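You operate a simulated robot arm through the tools that you are given. There is no shell and no other tool.

You are at the controls of a simulated two-armed robot. One attempt, no reset.

Task
Pick up the grease brush with one hand, pass it to the other hand and put it on the shelf of the cooling stand. Close the left drawer of the test bench. Press the reel button three times. Take the green tin and leave it on the purple wiper. Open the right drawer of the packing table, fetch the teal filter and set it in the inside the right drawer of the packing table and shut the drawer again. Take the grease tin and put it on the shelf of the cooling stand. The order is free. Set down upright: grease brush, grease tin.
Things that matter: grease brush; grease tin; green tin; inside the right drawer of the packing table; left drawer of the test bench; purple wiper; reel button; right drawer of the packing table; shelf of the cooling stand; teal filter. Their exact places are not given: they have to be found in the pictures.

The check looks at the end state, three seconds after you hand in, the way a careful person would. Anything else that was tipped, shoved, dropped, spilled or broken makes it a failure.

Robot
Two 7-joint arms with fingered hands on one trunk, on a base that moves. Base frame: it is fixed to the floor where the robot stands at the start and does not move with it; the origin is under the middle of the robot, x ahead of it, y to its left, z up; the surface under the hand at the start is at about z = 880. Units: mm, degrees, N and s.
The left shoulder is at the start at [83, 125, 1094], the right one opposite. With the tool pointing down near the work surface each hand reaches from about 460 to 820 mm from the robot's upright axis, wherever it stands, measured 20 degrees to its own side. Places, roughly: grease brush (3x3x13 cm) [700, -100, 1000]; grease tin (6x6x8 cm) [-700, 5200, 800]; green tin [750, 3250, 1000]; inside the right drawer of the packing table [-1600, 500, 700]; left drawer of the test bench [300, 2600, 800]; purple wiper (8x8x2 cm) [400, 3400, 900]; reel button [600, 2500, 1300]; right drawer of the packing table [-1500, 500, 700]; shelf of the cooling stand (24x40 cm) [-1640, 2160, 320]; teal filter (7x7x5 cm) [-100, 5000, 800]. Payload 3.6 kg a hand.
The TCP of each hand is the grasp point between the finger pads, 30 mm short of the fingertips. In the tool frame z runs along the fingers and y along their closing line. The gripper opens to 104 mm; its body begins 35 mm behind the TCP. The gripper is a hand of 4 fingers: y runs from the thumb to the fingers, the wrist lies at [-15, -104, -178] in the tool frame, and closing takes about 1.5 s.
Orientation is that of the tool frame in the base frame, as [roll, pitch, yaw] about the fixed x, y, z axes, in that order (R = Rz(yaw) Ry(pitch) Rx(roll)). With the fingers straight down and the wrist toward the robot, the tool's x, y and z point along [0, 1, 0], [1, 0, 0] and [0, 0, -1] of the base frame.

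Tools
- The arms move only by the tool apply_moves. It takes "left_series", "right_series" or both (then of equal length, played together; a hand with none holds still); each is a list that holds one entry, the list of rows, each a list of 6 numbers: the shift along the tool's x, y, z in units of 30 mm (1.0 is 30 mm), then the turn, a rotation vector about the tool's x, y, z in units of 6 degrees (1.0 is 6 degrees). In form: [[[tx, ty, tz, wx, wy, wz], ...]]. A call has 1 to 20 rows; each row shifts and turns the commanded pose from where the row before left it, along the tool's axes as they then stand. "left_gripper" and "right_gripper" are, for a hand that has rows, the opening, from 0 (shut) to 1 (fully open), set as the call begins (left out, the last holds). A call with a number of a shift or a turn outside -1 to 1 is refused whole. A row lasts 0.2 s, in which the tool goes at most 50 mm and 8.6 degrees; a call with a longer step from one row to the next is refused whole, and so is a gripper value outside its range. A pose out of reach is approached as far as the arm can. The call stops where the force on the tool passes 40 N (or 10 N more than at its start, if that is more) or the arm is blocked; 0.2 s more then pass. The fingers move at their own pace (about 72 mm/s each) and stop on an object; they squeeze with about 30 N. The grip force told is the motor's: it shows also when the fingers shut on nothing. Time passes only in rows, and 0.2 s behind the last, so rows that do not move let the fingers close. It gives the time, the measured TCP pose, the force on the tool (base axes), the opening and the grip force at its end, in the units of the frame above (readings bear some noise), with the torque about the TCP (base axes, N m) and any sound that the robot's microphone picked up.
- Cameras (640 x 400 px; columns grow to the right, rows downward): "scene" is now at [204.2, -18, 1253.5]; the picture's right is [-0.18, -0.98, 0.00], its down [-0.31, 0.06, -0.95] and it looks along [0.93, -0.17, -0.32] (base axes); focal length 248 px, centre (320, 200). "left" rides on the left gripper at [-61, -92, -130] in its tool frame; the picture's right is [-0.81, -0.28, 0.52], its down [0.53, -0.71, 0.46] and it looks along [0.24, 0.64, 0.72] (tool axes); focal length 275 px, centre (320, 200). "right" rides on the right gripper at [61, -92, -130] in its tool frame; the picture's right is [-0.81, 0.28, -0.52], its down [-0.53, -0.71, 0.46] and it looks along [-0.24, 0.64, 0.72] (tool axes); focal length 275 px, centre (320, 200).
- get_image(camera): a new picture of that camera. It takes no simulated time.
- slide_trunk(by): moves the trunk up (or, below 0, down) by that many mm; the arms and the scene camera ride with it, the base frame stays. It gives what a move gives, with no picture.
- roll_base(legs): drives the robot by 1 to 6 legs, each [ahead, left, turn to the left] in mm, mm and degrees, along the robot's own axes; the way and the turn of a leg run together, so that a leg with both is an arc; at most 1500 mm and 180 degrees a leg. The arms and the cameras ride along, it lands a little off, and it stops where it bumps. It gives what a move gives.
- finger_targets(index, middle, ring, thumb_bend, thumb_turn, hand): sets how far each is bent, from 0 (flat) to 1 (curled in); at 0.3 the hand is open as for a grip, at 0.7 the pads meet at the TCP. One left out holds its place. A second passes; each finger stops where it meets its share of the squeeze, and holds until it gets a number again. A gripper value or a shape takes the hand back. It gives what a move gives, with no picture; readings hold the bend of each and the force on the fingers (four entries, about 0 where the hand has none), thumb and palm. thumb_turn goes from beside the hand (0) to across from the fingers (1), as for a grip.
- grasp_type(shape, hand): the hand has 4 fingers and takes this shape, open, in about a second: jaw (thumb against the fingers, like two jaws); tri (thumb and two fingers); tip (a fingertip pinch); poke (one finger out to press); point (the index stretched); flat (the hand flat); cup (the hand cupped); fist (a fist). The gripper value then closes the fingers along that shape, each until it touches; the sizes above hold for jaw. It gives what a move gives, with no picture.
- head_to(pan, tilt): turns the head with the scene camera to pan (to the left, within 80 degrees either way) and tilt (down, from -29 to 69), counted from straight ahead of the robot (the tilt from the chest, where the trunk bows). It gives what a move gives.
- locate(camera, pixels): for up to 12 pixels [column, row] of the newest picture of that camera ("zoom" is the newest enlarged one), the place [x, y, z] in the base frame of the surface seen there, good to about 2 mm. It takes no simulated time.
- inspect(camera, box): a new picture of the part [left, top, right, bottom] of that camera's present view, enlarged. It takes no simulated time.
- hand_in(): hands the job in; it is judged then, once.

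Open the grippers and draw the arms clear of the work before you hand the job in, unless the task says otherwise.

The tools are called after "Call:" as name(argument=value, ...) on one line, values as JSON. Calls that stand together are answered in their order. apply_moves: Moves the arms, as the interface text tells. Its arguments: {"type":"object","properties":{"left_series":{"type":"array","items":{"type":"array","items":{"type":"array","items":{"type":"number"}}}},"left_gripper":{"type":"number"},"right_series":{"type":"array","items":{"type":"array","items":{"type":"array","items":{"type":"number"}}}},"right_gripper":{"type":"number"}},"required":[]} The other tools are called the same way: slide_trunk (by) moves the trunk up or down; grasp_type (shape, hand) gives the hand a shape; finger_targets (index, middle, ring, thumb_bend, thumb_turn, hand) moves the fingers one by one; roll_base (legs) drives the base; head_to (pan, tilt) turns the head that bears the scene camera; get_image (camera) takes a picture; locate (camera, pixels) gives the place of the surface under pixels of a picture; inspect (camera, box) takes an enlarged picture of a part of a camera's view; hand_in () hands the job in.

At the start:

```text
time_s: 0.0
left_tool_pos: [560.4, 154.9, 1211.4]
left_orientation: [-180.0, 0.0, 90.0]
left_force: [0.5, -0.7, 0.0]
left_torque: [0.03, 0.0, 0.0]
left_gripper_width: 103.5
left_grip_force: 0.0
left_shape: jaw
left_bend: [0.3, 0.3, 0.3, 0.3, 0.98]
left_finger forces: [0.1, 0.1, 0.0, 0.0, 0.1, 0.1]
right_tool_pos: [399.6, -275.3, 1139.4]
right_orientation: [-179.9, -0.1, 90.1]
right_force: [0.1, 0.0, -0.3]
right_torque: [0.02, 0.01, 0.0]
right_gripper_width: 103.6
right_grip_force: 0.2
right_shape: jaw
right_bend: [0.3, 0.3, 0.3, 0.3, 0.98]
right_finger forces: [0.0, 0.1, 0.0, 0.1, 0.0, 0.0]
trunk travel left (down, up): [-325.0, 211.0]
robot x, y, heading: [-1.0, 0.0, -0.1]
head pan, tilt (commanded): [-10.2, 18.5]
```

scene: 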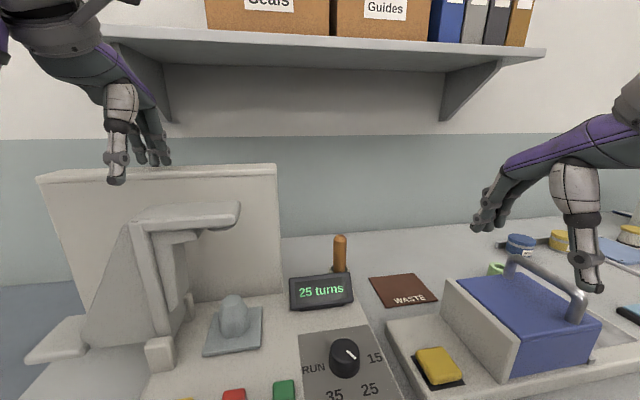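
right: 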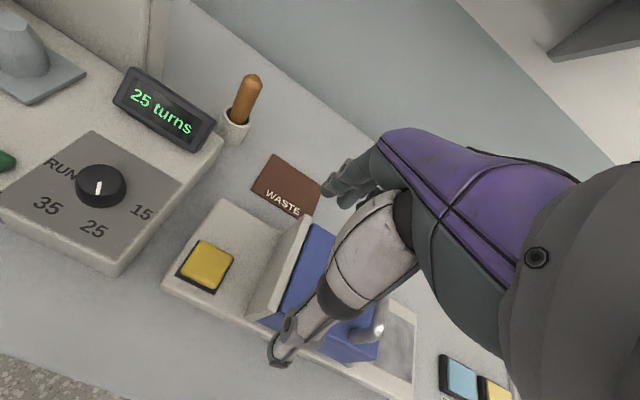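
left: 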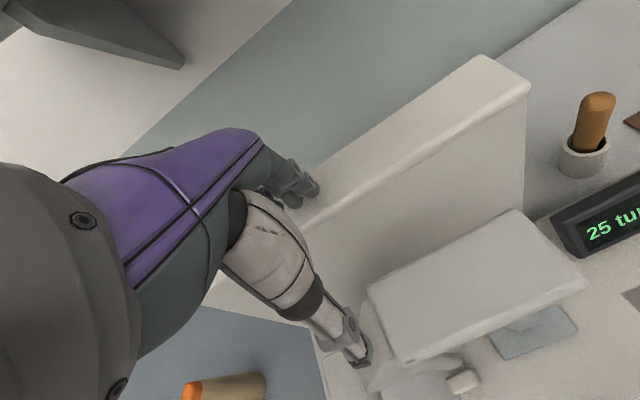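

The scene picture shows an orange-brown handle standing in a holder near pixel (340,255), probably the grease brush. I look closer at it and locate it.

Call:
inspect(camera="scene", box=[260, 200, 460, 325])

Call:
inspect(camera="right", box=[170, 50, 330, 150])

Call:
locate(camera="scene", pixels=[[340, 238], [340, 255], [339, 270], [300, 265], [380, 275], [320, 280], [290, 280], [352, 275], [320, 305], [225, 170], [230, 210], [510, 262]])

```text
3.20 times, centred on (360, 262) of scene
```

zoom: 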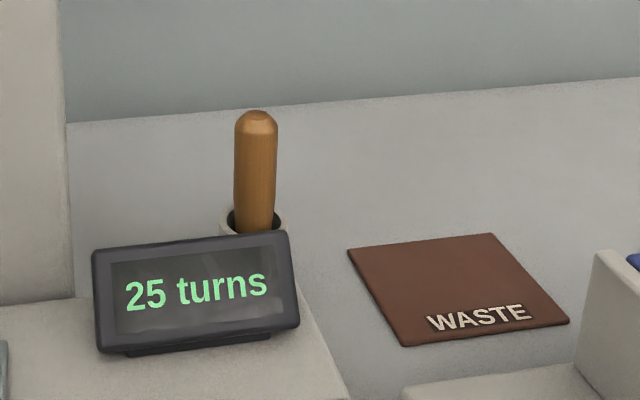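

```text
4.00 times, centred on (250, 100) of right
```

zoom: 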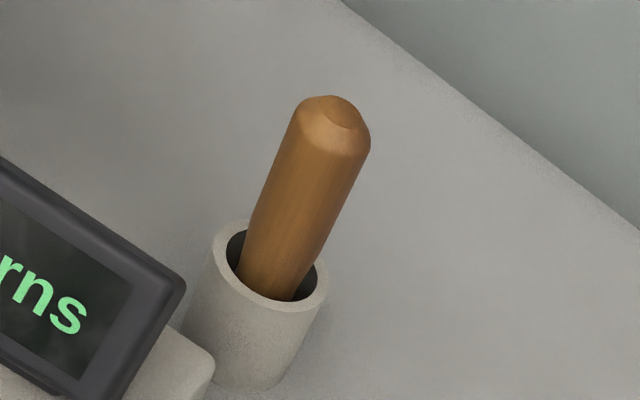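

```text
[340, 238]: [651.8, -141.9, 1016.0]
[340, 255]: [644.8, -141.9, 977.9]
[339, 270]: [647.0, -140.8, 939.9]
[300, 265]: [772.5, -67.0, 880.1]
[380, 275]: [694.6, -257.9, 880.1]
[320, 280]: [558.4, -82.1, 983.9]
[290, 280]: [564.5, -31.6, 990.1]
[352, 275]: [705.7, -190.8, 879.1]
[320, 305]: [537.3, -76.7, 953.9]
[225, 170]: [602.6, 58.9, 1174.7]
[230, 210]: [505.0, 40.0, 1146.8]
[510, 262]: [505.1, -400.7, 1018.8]
```

The handle stands in a cup at about (652,-142), top z ~1020. I look around to learn what else lies near before grasping.

Call:
head_to(pan=30, tilt=30)

Call:
get_image(camera="scene")

Call:
head_to(pan=-45, tilt=30)

Call:
get_image(camera="scene")

Call:
head_to(pan=-5, tilt=40)

Call:
get_image(camera="scene")

```text
time_s: 1.1
left_tool_pos: [562.2, 153.9, 1210.9]
left_orientation: [179.9, 0.0, 90.1]
left_force: [0.0, -0.6, -0.9]
left_torque: [0.0, 0.0, -0.01]
left_gripper_width: 103.8
left_grip_force: 0.1
left_shape: jaw
left_bend: [0.3, 0.3, 0.3, 0.3, 0.98]
left_finger forces: [0.1, 0.0, 0.1, 0.0, 0.0, 0.0]
right_tool_pos: [399.5, -274.6, 1139.0]
right_orientation: [180.0, 0.1, 90.0]
right_force: [-0.5, -0.7, -0.4]
right_torque: [0.01, -0.01, 0.02]
right_gripper_width: 103.9
right_grip_force: 0.1
right_shape: jaw
right_bend: [0.3, 0.3, 0.3, 0.3, 0.98]
right_finger forces: [0.0, 0.0, 0.0, 0.0, 0.0, 0.0]
trunk travel left (down, up): [-325.0, 211.0]
robot x, y, heading: [-2.5, 2.3, 0.1]
head pan, tilt (commanded): [30.0, 30.0]
```

```text
taken
```

scene: 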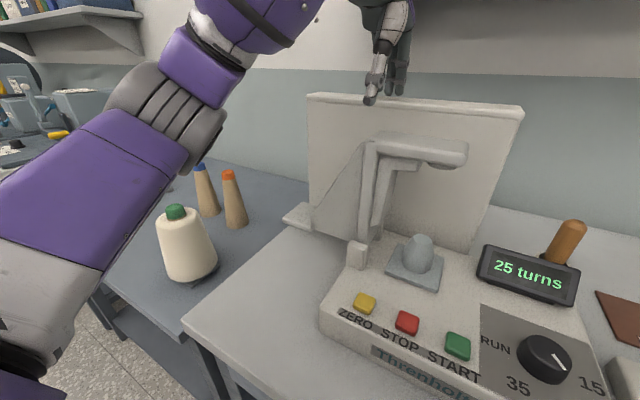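

```text
time_s: 2.5
left_tool_pos: [561.0, 154.1, 1210.7]
left_orientation: [179.9, 0.0, 90.0]
left_force: [-0.1, -0.3, 1.1]
left_torque: [0.0, 0.02, -0.01]
left_gripper_width: 103.6
left_grip_force: 0.1
left_shape: jaw
left_bend: [0.3, 0.3, 0.3, 0.3, 0.98]
left_finger forces: [0.0, 0.0, 0.0, 0.0, 0.1, 0.0]
right_tool_pos: [399.7, -276.4, 1138.8]
right_orientation: [-179.9, 0.1, 90.0]
right_force: [-0.5, 0.8, 0.8]
right_torque: [0.0, -0.01, 0.01]
right_gripper_width: 103.6
right_grip_force: 0.1
right_shape: jaw
right_bend: [0.3, 0.3, 0.3, 0.3, 0.98]
right_finger forces: [0.0, 0.0, 0.0, 0.1, 0.1, 0.1]
trunk travel left (down, up): [-325.0, 211.0]
robot x, y, heading: [-3.8, 1.2, 0.2]
head pan, tilt (commanded): [-45.0, 30.0]
```

```text
taken
```

scene: 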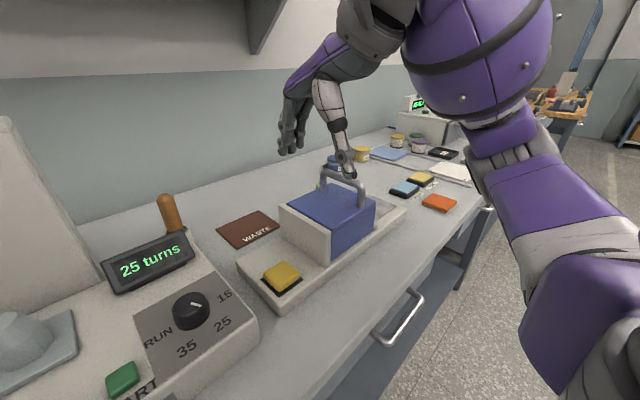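

```text
time_s: 3.6
left_tool_pos: [560.2, 153.9, 1210.7]
left_orientation: [-180.0, 0.0, 90.0]
left_force: [0.4, 0.6, 0.8]
left_torque: [0.02, 0.03, -0.01]
left_gripper_width: 103.7
left_grip_force: 0.0
left_shape: jaw
left_bend: [0.3, 0.3, 0.3, 0.3, 0.98]
left_finger forces: [0.0, 0.0, 0.1, 0.1, 0.0, 0.0]
right_tool_pos: [399.4, -275.5, 1138.3]
right_orientation: [180.0, 0.0, 90.0]
right_force: [0.3, 0.1, 0.1]
right_torque: [0.01, -0.03, 0.0]
right_gripper_width: 103.5
right_grip_force: 0.2
right_shape: jaw
right_bend: [0.3, 0.3, 0.3, 0.3, 0.98]
right_finger forces: [0.1, 0.0, 0.0, 0.0, 0.0, 0.0]
trunk travel left (down, up): [-325.0, 211.0]
robot x, y, heading: [-1.0, -3.6, -0.3]
head pan, tilt (commanded): [-5.0, 40.0]
```

```text
taken
```

scene: 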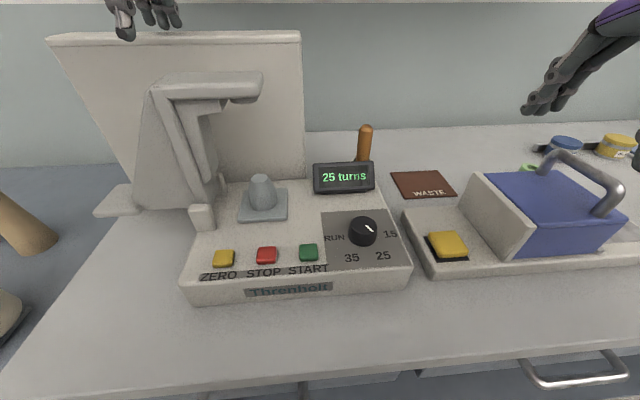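

The brush handle is now at (364,143) behind the display at (343,178). I zoom in to measure the brush's top, edges and the cup behind the display.

Call:
inspect(camera="scene", box=[304, 110, 432, 190])

Call:
get_image(camera="right")

Call:
locate(camera="right", pixels=[[248, 78], [240, 80], [258, 82], [246, 100], [236, 116], [243, 122], [230, 130], [248, 128], [226, 112], [184, 105], [208, 140], [120, 72]])

Call:
locate(camera="zoom", pixels=[[305, 80], [305, 100], [285, 130], [330, 130], [308, 200], [280, 230], [325, 235], [300, 250], [205, 270], [360, 260], [200, 340], [305, 72]])

```text
5.00 times, centred on (368, 150) of scene
```

zoom: 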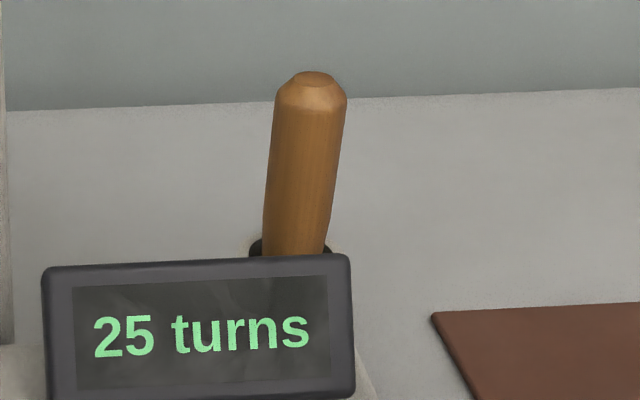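

```text
taken
```

right: 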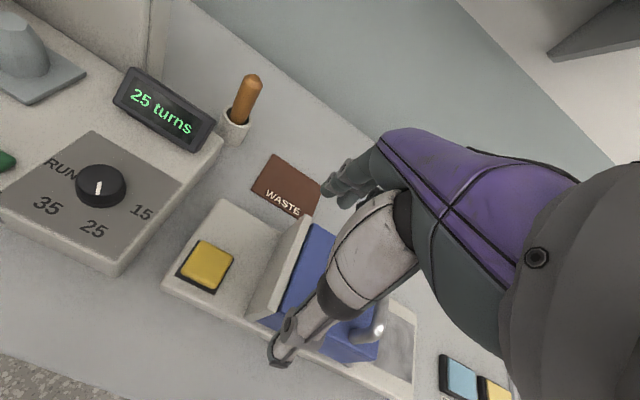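

```text
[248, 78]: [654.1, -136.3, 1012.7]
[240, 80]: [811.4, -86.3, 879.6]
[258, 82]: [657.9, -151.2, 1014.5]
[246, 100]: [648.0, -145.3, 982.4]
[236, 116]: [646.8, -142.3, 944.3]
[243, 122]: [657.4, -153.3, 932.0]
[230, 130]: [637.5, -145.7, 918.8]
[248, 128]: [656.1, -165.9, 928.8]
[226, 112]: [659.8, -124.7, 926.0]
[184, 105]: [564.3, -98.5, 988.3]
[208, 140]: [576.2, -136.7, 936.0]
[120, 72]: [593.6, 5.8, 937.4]
```

```text
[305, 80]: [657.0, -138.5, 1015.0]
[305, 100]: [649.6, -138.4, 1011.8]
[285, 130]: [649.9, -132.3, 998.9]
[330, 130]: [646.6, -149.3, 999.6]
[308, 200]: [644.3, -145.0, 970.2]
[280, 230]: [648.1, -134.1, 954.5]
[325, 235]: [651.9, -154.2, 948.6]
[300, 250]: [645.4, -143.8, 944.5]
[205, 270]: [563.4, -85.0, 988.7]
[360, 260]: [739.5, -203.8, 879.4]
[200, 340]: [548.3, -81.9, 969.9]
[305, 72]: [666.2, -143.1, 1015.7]
```

The brush top is at about (659,-143,1016), diameter ~29 mm, and the cup rim is at z≈930. Before moving the right hand in, I check how far out the wall shelf above hangs.

Call:
head_to(pan=-10, tilt=10)

Call:
get_image(camera="scene")

Call:
locate(camera="scene", pixels=[[200, 85], [330, 90], [440, 90], [330, 70], [440, 160], [480, 120]])

```text
time_s: 4.6
left_tool_pos: [561.0, 154.2, 1210.9]
left_orientation: [-180.0, 0.0, 90.0]
left_force: [-0.2, 0.3, 0.1]
left_torque: [0.01, -0.02, -0.01]
left_gripper_width: 103.7
left_grip_force: 0.1
left_shape: jaw
left_bend: [0.3, 0.3, 0.3, 0.3, 0.98]
left_finger forces: [0.1, 0.0, 0.0, 0.0, 0.0, 0.0]
right_tool_pos: [398.9, -276.0, 1139.5]
right_orientation: [-180.0, 0.1, 90.0]
right_force: [0.7, -0.6, -0.6]
right_torque: [0.03, -0.01, -0.02]
right_gripper_width: 103.3
right_grip_force: 0.0
right_shape: jaw
right_bend: [0.3, 0.3, 0.3, 0.3, 0.98]
right_finger forces: [0.0, 0.1, 0.1, 0.0, 0.1, 0.0]
trunk travel left (down, up): [-325.0, 211.0]
robot x, y, heading: [-0.6, 2.7, -0.2]
head pan, tilt (commanded): [-10.0, 10.0]
```

```text
taken
```

scene: 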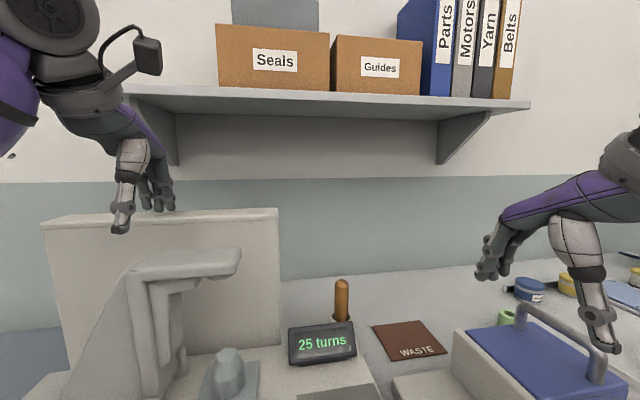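

```text
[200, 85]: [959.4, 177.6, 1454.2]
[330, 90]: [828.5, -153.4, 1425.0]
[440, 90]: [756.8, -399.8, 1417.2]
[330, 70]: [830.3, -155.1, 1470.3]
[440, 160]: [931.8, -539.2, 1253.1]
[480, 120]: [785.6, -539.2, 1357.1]
```

The shelf edge (x≥757, z≥1417) is clear of the right hand's path. I move the right hand above the brush at the present height, open.

Call:
apply_moves(right_series=[[[0.49, 0.963, 0, 0, 0, 0], [0.49, 0.963, 0, 0, 0, 0], [0.49, 0.963, 0, 0, 0, 0], [0.49, 0.963, 0, 0, 0, 0], [0.49, 0.963, 0, 0, 0, 0], [0.49, 0.963, 0, 0, 0, 0], [0.49, 0.963, 0, 0, 0, 0], [0.49, 0.963, 0, 0, 0, 0], [0.49, 0.963, 0, 0, 0, 0], [0, 0, 0, 0, 0, 0]]], right_gripper=1)

Call:
get_image(camera="right")

Call:
head_to(pan=-10, tilt=25)

Call:
get_image(camera="scene")

```text
time_s: 6.8
left_tool_pos: [560.1, 155.1, 1211.1]
left_orientation: [180.0, 0.0, 90.0]
left_force: [0.4, -0.2, -0.1]
left_torque: [0.02, -0.01, -0.01]
left_gripper_width: 103.7
left_grip_force: 0.0
left_shape: jaw
left_bend: [0.3, 0.3, 0.3, 0.3, 0.98]
left_finger forces: [0.0, 0.0, 0.0, 0.0, 0.0, 0.0]
right_tool_pos: [659.8, -143.3, 1139.2]
right_orientation: [179.9, 0.0, 90.0]
right_force: [-0.6, -0.5, -0.4]
right_torque: [0.01, -0.01, 0.0]
right_gripper_width: 103.7
right_grip_force: 0.1
right_shape: jaw
right_bend: [0.3, 0.3, 0.3, 0.3, 0.98]
right_finger forces: [0.1, 0.0, 0.1, 0.1, 0.0, 0.1]
trunk travel left (down, up): [-325.0, 211.0]
robot x, y, heading: [1.1, 1.8, 0.1]
head pan, tilt (commanded): [-10.0, 10.0]
```

```text
taken
```

right: 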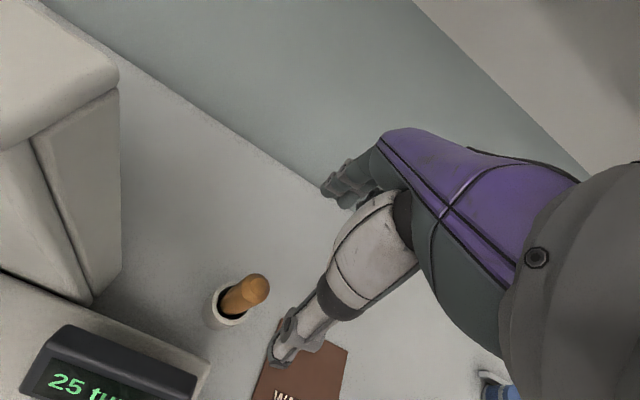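

```text
time_s: 7.5
left_tool_pos: [561.5, 154.7, 1210.6]
left_orientation: [-179.9, -0.1, 90.0]
left_force: [0.2, -0.3, -0.3]
left_torque: [0.01, 0.0, -0.04]
left_gripper_width: 104.0
left_grip_force: 0.0
left_shape: jaw
left_bend: [0.3, 0.3, 0.3, 0.3, 0.98]
left_finger forces: [0.0, 0.1, 0.0, 0.0, 0.1, 0.1]
right_tool_pos: [659.2, -144.4, 1138.0]
right_orientation: [-179.9, 0.0, 90.0]
right_force: [-0.9, -0.1, -0.4]
right_torque: [0.0, 0.02, -0.01]
right_gripper_width: 103.8
right_grip_force: 0.0
right_shape: jaw
right_bend: [0.3, 0.3, 0.3, 0.3, 0.98]
right_finger forces: [0.0, 0.0, 0.0, 0.0, 0.0, 0.0]
trunk travel left (down, up): [-325.0, 211.0]
robot x, y, heading: [-3.4, 2.7, -0.1]
head pan, tilt (commanded): [-10.0, 25.0]
```

```text
taken
```

scene: 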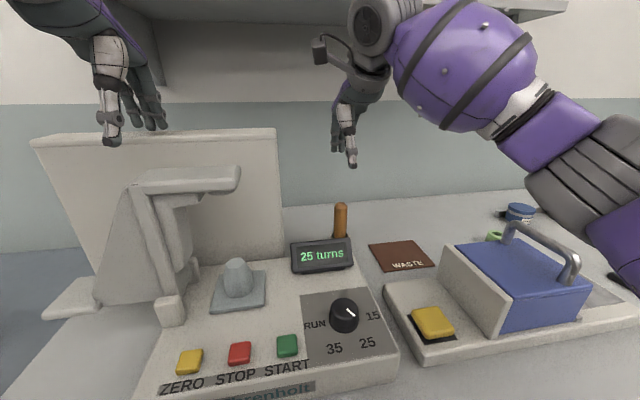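

The hand hovers above the brush; brush top appears near (257,284) in the right camera. I locate the top precisely to refine alignment.

Call:
inspect(camera="right", box=[190, 250, 318, 330])

Call:
locate(camera="right", pixels=[[257, 283], [250, 285], [262, 283], [258, 276], [256, 292], [268, 288], [240, 293]])

```text
5.00 times, centred on (254, 290) of right
```

zoom: 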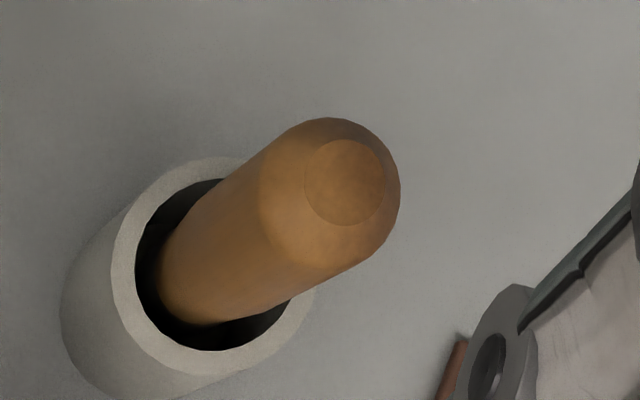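

```text
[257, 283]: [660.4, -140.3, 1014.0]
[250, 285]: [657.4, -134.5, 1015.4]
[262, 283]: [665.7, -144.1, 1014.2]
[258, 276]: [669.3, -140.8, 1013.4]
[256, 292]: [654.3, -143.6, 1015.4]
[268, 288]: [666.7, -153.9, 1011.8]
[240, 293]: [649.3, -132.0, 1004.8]
```

The brush's top disc centre is at ≈(660,-143), matching the TCP. I go straight down to z≈1002 and look before closing.

Call:
apply_moves(right_series=[[[0, 0, 0.6, 0, 0, 0], [0, 0, 0.6, 0, 0, 0], [0, 0, 0.6, 0, 0, 0], [0, 0, 0.6, 0, 0, 0], [0, 0, 0.6, 0, 0, 0], [0, 0, 0.6, 0, 0, 0], [0, 0, 0.5, 0, 0, 0], [0, 0, 0.45, 0, 0, 0], [0, 0, 0, 0, 0, 0]]])

Call:
get_image(camera="right")

Call:
get_image(camera="scene")

```text
time_s: 9.5
left_tool_pos: [561.6, 153.7, 1210.9]
left_orientation: [180.0, 0.1, 90.1]
left_force: [-1.4, -0.1, 0.0]
left_torque: [0.0, 0.01, 0.03]
left_gripper_width: 103.9
left_grip_force: 0.1
left_shape: jaw
left_bend: [0.3, 0.3, 0.3, 0.3, 0.98]
left_finger forces: [0.1, 0.0, 0.0, 0.1, 0.0, 0.0]
right_tool_pos: [660.6, -143.9, 1002.0]
right_orientation: [180.0, 0.0, 90.0]
right_force: [-0.2, 1.0, 0.1]
right_torque: [-0.02, 0.02, -0.03]
right_gripper_width: 103.8
right_grip_force: 0.0
right_shape: jaw
right_bend: [0.3, 0.3, 0.3, 0.3, 0.98]
right_finger forces: [0.0, 0.0, 0.0, 0.0, 0.0, 0.1]
trunk travel left (down, up): [-325.0, 211.0]
robot x, y, heading: [2.5, 0.9, -0.1]
head pan, tilt (commanded): [-10.0, 25.0]
```

```text
taken
```

right: 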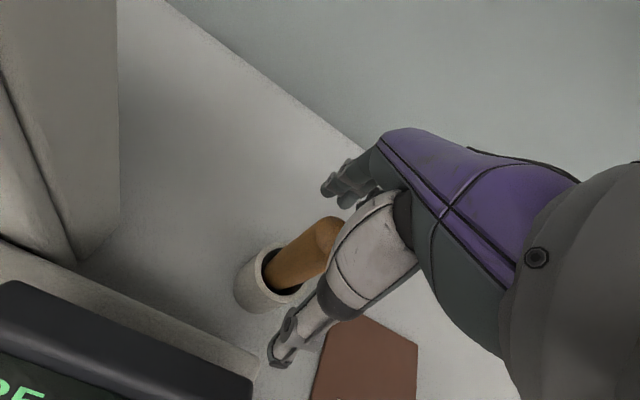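

```text
taken
```

scene: 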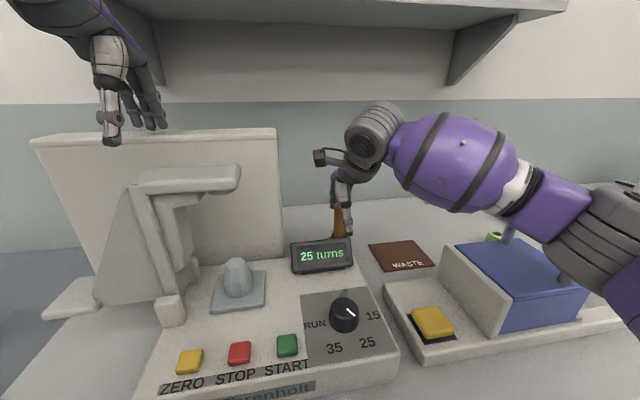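

The brush is between thumb and fingers with no contact force. I close the right hand with still rows.

Call:
apply_moves(right_series=[[[0, 0, 0, 0, 0, 0], [0, 0, 0, 0, 0, 0], [0, 0, 0, 0, 0, 0], [0, 0, 0, 0, 0, 0], [0, 0, 0, 0, 0, 0], [0, 0, 0, 0, 0, 0], [0, 0, 0, 0, 0, 0], [0, 0, 0, 0, 0, 0], [0, 0, 0, 0, 0, 0], [0, 0, 0, 0, 0, 0]]], right_gripper=0)

Call:
get_image(camera="right")

Call:
inspect(camera="scene", box=[270, 150, 430, 250])

```text
time_s: 11.7
left_tool_pos: [561.1, 154.0, 1211.2]
left_orientation: [180.0, 0.1, 90.0]
left_force: [-0.1, -0.3, -0.2]
left_torque: [0.03, 0.0, -0.02]
left_gripper_width: 103.5
left_grip_force: 0.0
left_shape: jaw
left_bend: [0.3, 0.3, 0.3, 0.3, 0.98]
left_finger forces: [0.1, 0.0, 0.0, 0.0, 0.0, 0.1]
right_tool_pos: [659.5, -143.8, 1002.6]
right_orientation: [-179.9, 0.0, 89.9]
right_force: [-0.2, -0.3, 0.3]
right_torque: [0.02, -0.03, 0.02]
right_gripper_width: 20.5
right_grip_force: 30.5
right_shape: jaw
right_bend: [0.73, 0.62, 0.66, 0.75, 1.0]
right_finger forces: [17.6, 7.3, 0.1, 0.0, 25.3, 0.0]
trunk travel left (down, up): [-325.0, 211.0]
robot x, y, heading: [0.6, 0.9, 0.0]
head pan, tilt (commanded): [-10.0, 25.0]
```

```text
taken
```

right: 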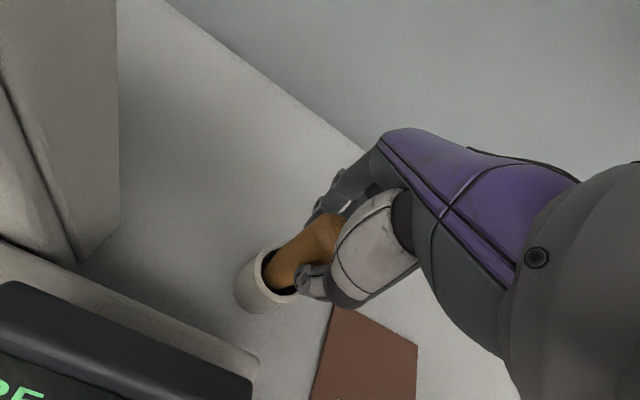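

```text
4.00 times, centred on (350, 200) of scene
```

zoom: 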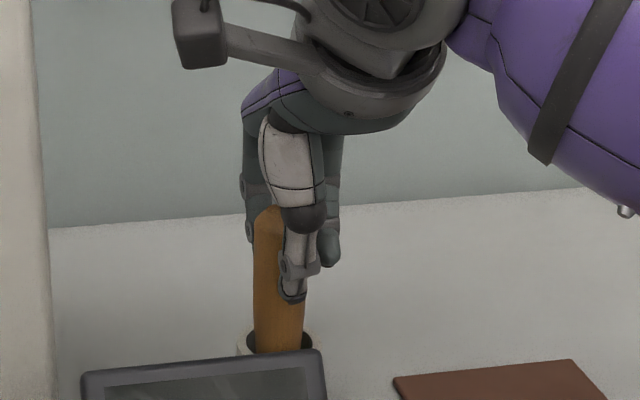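

The grip reads balanced on index, middle and thumb but the brush sits off-centre toward the index (width 20.5, leaning ~5°). I reopen to re-centre the hand for a surer grip and measure the thumb against the brush.

Call:
apply_moves(right_series=[[[0, 0, 0, 0, 0, 0], [0, 0, 0, 0, 0, 0], [0, 0, 0, 0, 0, 0], [0, 0, 0, 0, 0, 0], [0, 0, 0, 0, 0, 0], [0, 0, 0, 0, 0, 0], [0, 0, 0, 0, 0, 0], [0, 0, 0, 0, 0, 0]]], right_gripper=1)

Call:
inspect(camera="right", box=[210, 160, 420, 291])

Call:
get_image(camera="right")

Call:
locate(camera="right", pixels=[[272, 350], [285, 335], [283, 365], [325, 192], [345, 195], [335, 180], [325, 225], [315, 235], [300, 255], [285, 260], [290, 285], [350, 205]])

Call:
inspect(camera="scene", box=[270, 150, 430, 250])

Call:
locate(camera="zoom", pixels=[[275, 210], [275, 250], [285, 320], [255, 280], [310, 320], [305, 270], [300, 200], [245, 210], [335, 230], [270, 345]])

```text
time_s: 13.5
left_tool_pos: [561.8, 152.9, 1211.1]
left_orientation: [180.0, 0.0, 90.1]
left_force: [1.1, -0.1, 0.0]
left_torque: [0.0, 0.01, 0.01]
left_gripper_width: 103.8
left_grip_force: 0.1
left_shape: jaw
left_bend: [0.3, 0.3, 0.3, 0.3, 0.98]
left_finger forces: [0.0, 0.0, 0.1, 0.0, 0.0, 0.0]
right_tool_pos: [660.4, -142.6, 1001.2]
right_orientation: [-180.0, 0.0, 89.9]
right_force: [-0.3, -0.2, 0.5]
right_torque: [0.02, -0.02, 0.01]
right_gripper_width: 103.6
right_grip_force: 0.0
right_shape: jaw
right_bend: [0.3, 0.3, 0.3, 0.3, 0.98]
right_finger forces: [0.0, 0.0, 0.1, 0.1, 0.0, 0.0]
trunk travel left (down, up): [-325.0, 211.0]
robot x, y, heading: [-2.8, 2.7, 0.1]
head pan, tilt (commanded): [-10.0, 25.0]
```

```text
3.05 times, centred on (315, 226) of right
```

zoom: 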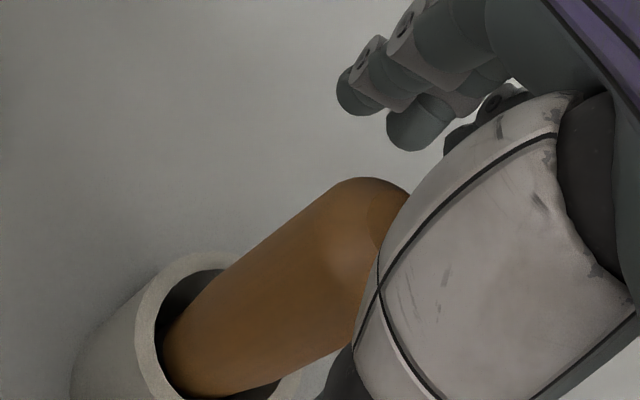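

```text
taken
```

right: 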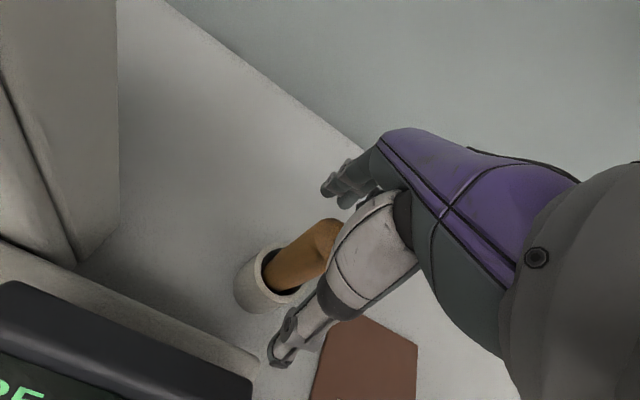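

```text
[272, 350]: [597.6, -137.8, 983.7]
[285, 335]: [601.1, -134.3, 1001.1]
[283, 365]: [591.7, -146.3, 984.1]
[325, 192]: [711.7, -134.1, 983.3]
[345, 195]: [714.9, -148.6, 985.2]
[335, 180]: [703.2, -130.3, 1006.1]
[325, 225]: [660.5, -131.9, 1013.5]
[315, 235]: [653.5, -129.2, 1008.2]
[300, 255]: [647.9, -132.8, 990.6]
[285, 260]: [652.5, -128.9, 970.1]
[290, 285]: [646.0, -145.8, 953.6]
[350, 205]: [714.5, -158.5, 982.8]
```

```text
4.00 times, centred on (350, 200) of scene
```

zoom: 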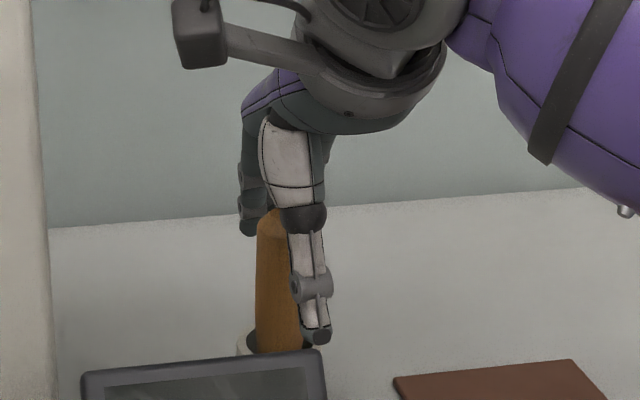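

```text
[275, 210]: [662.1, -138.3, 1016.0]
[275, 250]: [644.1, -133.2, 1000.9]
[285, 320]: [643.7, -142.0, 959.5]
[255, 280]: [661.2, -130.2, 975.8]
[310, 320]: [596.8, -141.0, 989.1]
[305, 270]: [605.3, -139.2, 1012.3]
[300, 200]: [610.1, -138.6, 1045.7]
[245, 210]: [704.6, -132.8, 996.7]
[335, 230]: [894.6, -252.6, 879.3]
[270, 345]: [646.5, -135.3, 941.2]
```

The thumb (y≈-141) opposes the gap between index and middle, so the three-point grip is the hand's normal one and the brush is nearly centred (y≈-140). I shift 2 mm to +y and close again.

Call:
apply_moves(right_series=[[[0.08, 0, 0, 0, 0, 0], [0, 0, 0, 0, 0, 0], [0, 0, 0, 0, 0, 0], [0, 0, 0, 0, 0, 0], [0, 0, 0, 0, 0, 0], [0, 0, 0, 0, 0, 0], [0, 0, 0, 0, 0, 0], [0, 0, 0, 0, 0, 0], [0, 0, 0, 0, 0, 0], [0, 0, 0, 0, 0, 0]]], right_gripper=0)

Call:
inspect(camera="scene", box=[270, 150, 430, 250])

Call:
inspect(camera="right", box=[210, 160, 420, 291])

```text
time_s: 15.7
left_tool_pos: [561.0, 153.6, 1210.6]
left_orientation: [180.0, -0.1, 90.0]
left_force: [0.9, -0.2, -0.2]
left_torque: [0.01, -0.02, 0.0]
left_gripper_width: 103.7
left_grip_force: 0.0
left_shape: jaw
left_bend: [0.3, 0.3, 0.3, 0.3, 0.98]
left_finger forces: [0.1, 0.0, 0.1, 0.1, 0.0, 0.0]
right_tool_pos: [660.4, -140.4, 1003.2]
right_orientation: [-180.0, 0.1, 90.0]
right_force: [0.1, -0.9, 0.5]
right_torque: [0.0, -0.01, 0.04]
right_gripper_width: 21.6
right_grip_force: 29.9
right_shape: jaw
right_bend: [0.73, 0.59, 0.64, 0.75, 1.0]
right_finger forces: [17.0, 8.6, 0.1, 0.0, 25.9, 0.0]
trunk travel left (down, up): [-325.0, 211.0]
robot x, y, heading: [3.7, 0.4, -0.0]
head pan, tilt (commanded): [-10.0, 25.0]
```

```text
4.00 times, centred on (350, 200) of scene
```

zoom: 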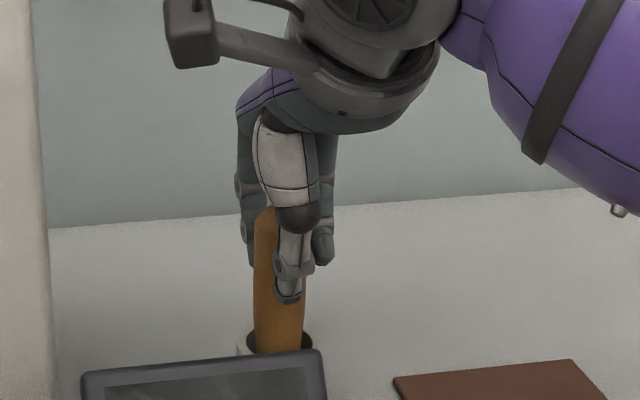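

```text
3.05 times, centred on (315, 226) of right
```

zoom: 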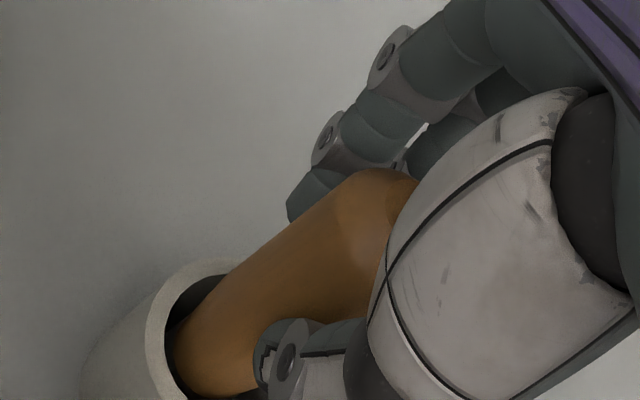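

Index, middle and thumb hold the brush firmly (17+8.6 vs 25.9 N). I lift straight up 150 mm.

Call:
apply_moves(right_series=[[[0, 0, -0.5, 0, 0, 0], [0, 0, -0.5, 0, 0, 0], [0, 0, -0.5, 0, 0, 0], [0, 0, -0.5, 0, 0, 0], [0, 0, -0.5, 0, 0, 0], [0, 0, -0.5, 0, 0, 0], [0, 0, -0.5, 0, 0, 0], [0, 0, -0.5, 0, 0, 0], [0, 0, -0.5, 0, 0, 0], [0, 0, -0.5, 0, 0, 0]]], right_gripper=0)

Call:
get_image(camera="scene")

Call:
get_image(camera="right")

```text
time_s: 17.9
left_tool_pos: [560.4, 155.2, 1211.4]
left_orientation: [179.9, 0.0, 90.0]
left_force: [0.3, 0.3, -0.2]
left_torque: [-0.03, -0.02, -0.03]
left_gripper_width: 103.6
left_grip_force: 0.0
left_shape: jaw
left_bend: [0.3, 0.3, 0.3, 0.3, 0.98]
left_finger forces: [0.0, 0.0, 0.0, 0.0, 0.0, 0.1]
right_tool_pos: [659.3, -140.4, 1154.5]
right_orientation: [179.9, 0.1, 90.0]
right_force: [-0.2, -0.3, 0.5]
right_torque: [-0.01, 0.0, 0.01]
right_gripper_width: 21.6
right_grip_force: 30.3
right_shape: jaw
right_bend: [0.73, 0.59, 0.64, 0.75, 1.0]
right_finger forces: [17.0, 8.8, 0.1, 0.0, 25.9, 0.0]
trunk travel left (down, up): [-325.0, 211.0]
robot x, y, heading: [1.3, 2.6, -0.2]
head pan, tilt (commanded): [-10.0, 25.0]
```

```text
taken
```

scene: 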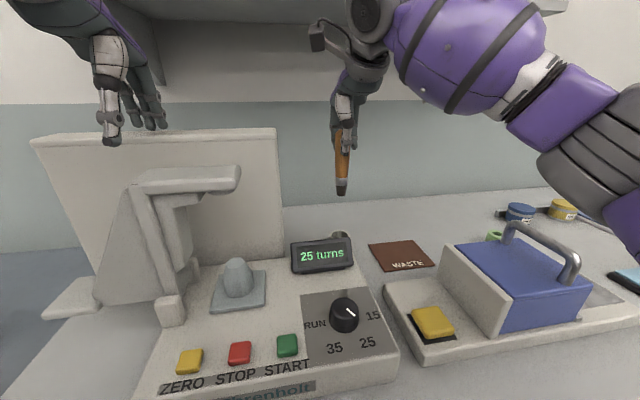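

```text
taken
```

right: 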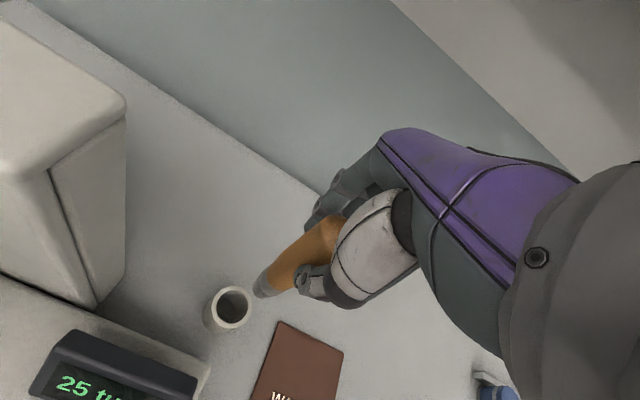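

The brush is out of its cup (tip at (341,190)). I zoom in on its lower end to see its shape and tilt.

Call:
inspect(camera="scene", box=[290, 110, 400, 210])

Call:
locate(camera="zoom", pixels=[[205, 90], [205, 180], [205, 240], [205, 290], [205, 325], [205, 345]])

```text
4.00 times, centred on (345, 160) of scene
```

zoom: 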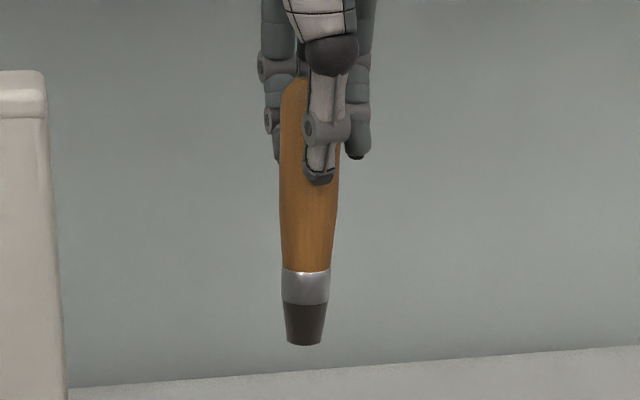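

```text
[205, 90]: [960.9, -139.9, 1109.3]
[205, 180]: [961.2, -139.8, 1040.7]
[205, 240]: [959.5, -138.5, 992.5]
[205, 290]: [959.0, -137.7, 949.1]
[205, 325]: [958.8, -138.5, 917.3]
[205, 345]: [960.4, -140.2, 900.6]
```

The brush spans zoom (295,90)–(305,345) with a metal ferrule and dark bristle end downward. I locate points on it for tilt and end heights.

Call:
locate(camera="zoom", pixels=[[292, 95], [290, 150], [300, 220], [307, 262], [305, 285], [305, 320], [304, 340], [290, 320], [320, 320], [285, 220], [333, 220], [325, 345]])

```text
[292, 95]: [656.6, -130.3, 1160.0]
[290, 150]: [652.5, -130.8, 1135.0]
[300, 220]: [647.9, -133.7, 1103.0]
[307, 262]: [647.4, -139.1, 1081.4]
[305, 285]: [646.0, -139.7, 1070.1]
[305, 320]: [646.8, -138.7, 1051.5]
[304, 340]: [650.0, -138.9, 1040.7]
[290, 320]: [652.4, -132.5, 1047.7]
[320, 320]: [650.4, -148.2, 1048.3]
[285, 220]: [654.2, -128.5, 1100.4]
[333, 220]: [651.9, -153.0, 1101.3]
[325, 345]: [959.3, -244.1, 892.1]
```

The brush hangs vertical (centre y≈-141 along its length, tip at z≈1038, 116 mm below the TCP). I back the base away 450 mm so I can look around the room safely.

Call:
roll_base(legs=[[-450, 0, 0]])

Call:
head_to(pan=75, tilt=15)

Call:
get_image(camera="scene")

Call:
head_to(pan=35, tilt=15)

Call:
get_image(camera="scene")

```text
time_s: 20.7
left_tool_pos: [106.9, 154.4, 1210.6]
left_orientation: [-180.0, 0.0, 90.0]
left_force: [-0.4, -0.1, -0.1]
left_torque: [0.02, -0.01, 0.01]
left_gripper_width: 103.7
left_grip_force: 0.0
left_shape: jaw
left_bend: [0.3, 0.3, 0.3, 0.3, 0.98]
left_finger forces: [0.0, 0.0, 0.0, 0.0, 0.1, 0.0]
right_tool_pos: [206.4, -140.1, 1152.9]
right_orientation: [-179.9, 0.0, 90.0]
right_force: [-0.3, -0.7, 0.2]
right_torque: [-0.01, -0.02, 0.05]
right_gripper_width: 21.4
right_grip_force: 29.9
right_shape: jaw
right_bend: [0.73, 0.59, 0.64, 0.75, 1.0]
right_finger forces: [17.2, 8.7, 0.0, 0.1, 26.0, 0.0]
trunk travel left (down, up): [-325.0, 211.0]
robot x, y, heading: [-450.2, -2.3, 0.1]
head pan, tilt (commanded): [-10.0, 25.0]
```

```text
time_s: 22.2
left_tool_pos: [108.1, 153.8, 1212.5]
left_orientation: [179.9, 0.0, 89.8]
left_force: [-0.5, -0.2, -0.2]
left_torque: [-0.02, -0.02, -0.03]
left_gripper_width: 103.6
left_grip_force: 0.0
left_shape: jaw
left_bend: [0.3, 0.3, 0.3, 0.3, 0.98]
left_finger forces: [0.0, 0.1, 0.0, 0.0, 0.0, 0.1]
right_tool_pos: [206.5, -142.1, 1152.7]
right_orientation: [-180.0, 0.1, 89.8]
right_force: [0.2, -0.2, -0.3]
right_torque: [-0.01, 0.01, 0.05]
right_gripper_width: 21.8
right_grip_force: 30.2
right_shape: jaw
right_bend: [0.73, 0.59, 0.64, 0.75, 1.0]
right_finger forces: [17.2, 8.6, 0.1, 0.1, 25.8, 0.1]
trunk travel left (down, up): [-325.0, 211.0]
robot x, y, heading: [-452.5, 1.1, -0.0]
head pan, tilt (commanded): [75.0, 15.0]
```

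```text
taken
```

scene: 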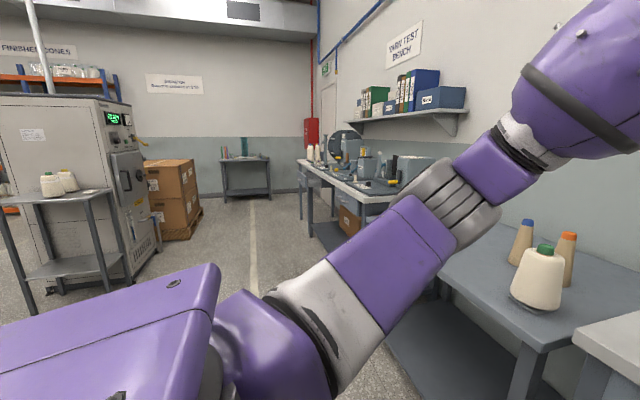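

```text
time_s: 23.3
left_tool_pos: [107.2, 153.5, 1211.6]
left_orientation: [-180.0, 0.0, 89.9]
left_force: [-0.4, -0.3, -0.1]
left_torque: [0.01, 0.0, -0.04]
left_gripper_width: 103.8
left_grip_force: 0.1
left_shape: jaw
left_bend: [0.3, 0.3, 0.3, 0.3, 0.98]
left_finger forces: [0.0, 0.0, 0.1, 0.0, 0.0, 0.1]
right_tool_pos: [207.2, -141.6, 1152.6]
right_orientation: [180.0, -0.1, 89.9]
right_force: [-0.8, -0.5, -1.3]
right_torque: [0.01, -0.02, 0.04]
right_gripper_width: 21.7
right_grip_force: 29.9
right_shape: jaw
right_bend: [0.73, 0.59, 0.64, 0.75, 1.0]
right_finger forces: [17.2, 8.7, 0.1, 0.0, 25.9, 0.0]
trunk travel left (down, up): [-325.0, 211.0]
robot x, y, heading: [-455.4, 0.6, -0.1]
head pan, tilt (commanded): [35.0, 15.0]
```

```text
taken
```

scene: 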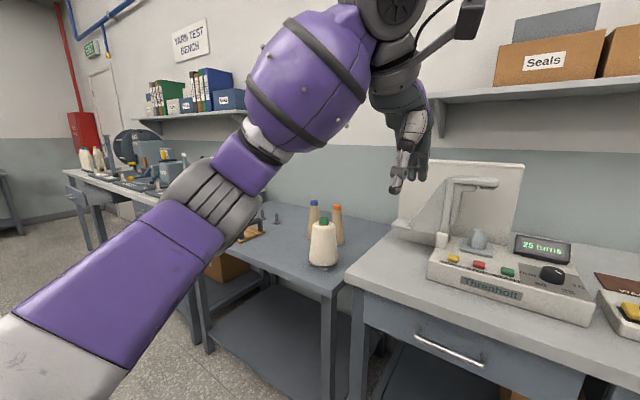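

A small two-level stand is at the left of the first picture (top with cones, lower shelf near (80,265)) — likely the cooling stand. I turn the head back and locate its parts.

Call:
head_to(pan=80, tilt=15)

Call:
get_image(camera="scene")

Call:
inspect(camera="scene", box=[0, 60, 320, 320])

Call:
locate(camera="scene", pixels=[[60, 200], [100, 195], [150, 190], [95, 275], [130, 270], [160, 262], [165, 280], [55, 310], [75, 280], [240, 205], [220, 250], [270, 170]])

```text
time_s: 24.4
left_tool_pos: [108.8, 153.1, 1210.9]
left_orientation: [-180.0, 0.1, 89.9]
left_force: [-0.8, -0.5, -0.4]
left_torque: [-0.01, 0.03, 0.0]
left_gripper_width: 103.8
left_grip_force: 0.2
left_shape: jaw
left_bend: [0.3, 0.3, 0.3, 0.3, 0.98]
left_finger forces: [0.0, 0.1, 0.0, 0.1, 0.1, 0.1]
right_tool_pos: [206.8, -140.7, 1152.4]
right_orientation: [-179.9, 0.0, 89.9]
right_force: [0.9, 0.6, -1.7]
right_torque: [-0.02, 0.01, 0.01]
right_gripper_width: 21.3
right_grip_force: 29.4
right_shape: jaw
right_bend: [0.73, 0.59, 0.64, 0.75, 1.0]
right_finger forces: [17.2, 8.7, 0.1, 0.1, 26.0, 0.0]
trunk travel left (down, up): [-325.0, 211.0]
robot x, y, heading: [-454.6, 2.2, -0.2]
head pan, tilt (commanded): [80.0, 15.0]
```

```text
taken
```

scene: 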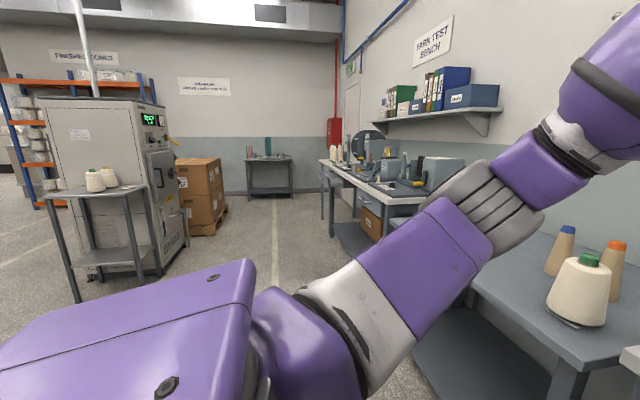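

```text
1.54 times, centred on (160, 190) of scene
```

zoom: 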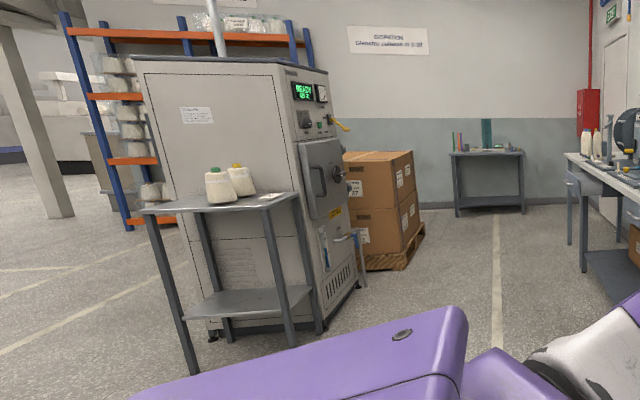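

```text
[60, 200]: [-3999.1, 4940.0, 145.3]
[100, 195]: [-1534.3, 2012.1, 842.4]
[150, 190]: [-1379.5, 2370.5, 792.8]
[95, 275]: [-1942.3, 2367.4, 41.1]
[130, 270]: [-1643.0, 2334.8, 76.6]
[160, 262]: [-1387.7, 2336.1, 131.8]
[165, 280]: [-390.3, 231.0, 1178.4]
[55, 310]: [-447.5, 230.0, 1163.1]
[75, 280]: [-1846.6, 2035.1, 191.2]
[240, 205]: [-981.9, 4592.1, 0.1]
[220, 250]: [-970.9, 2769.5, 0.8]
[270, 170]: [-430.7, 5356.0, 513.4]
```

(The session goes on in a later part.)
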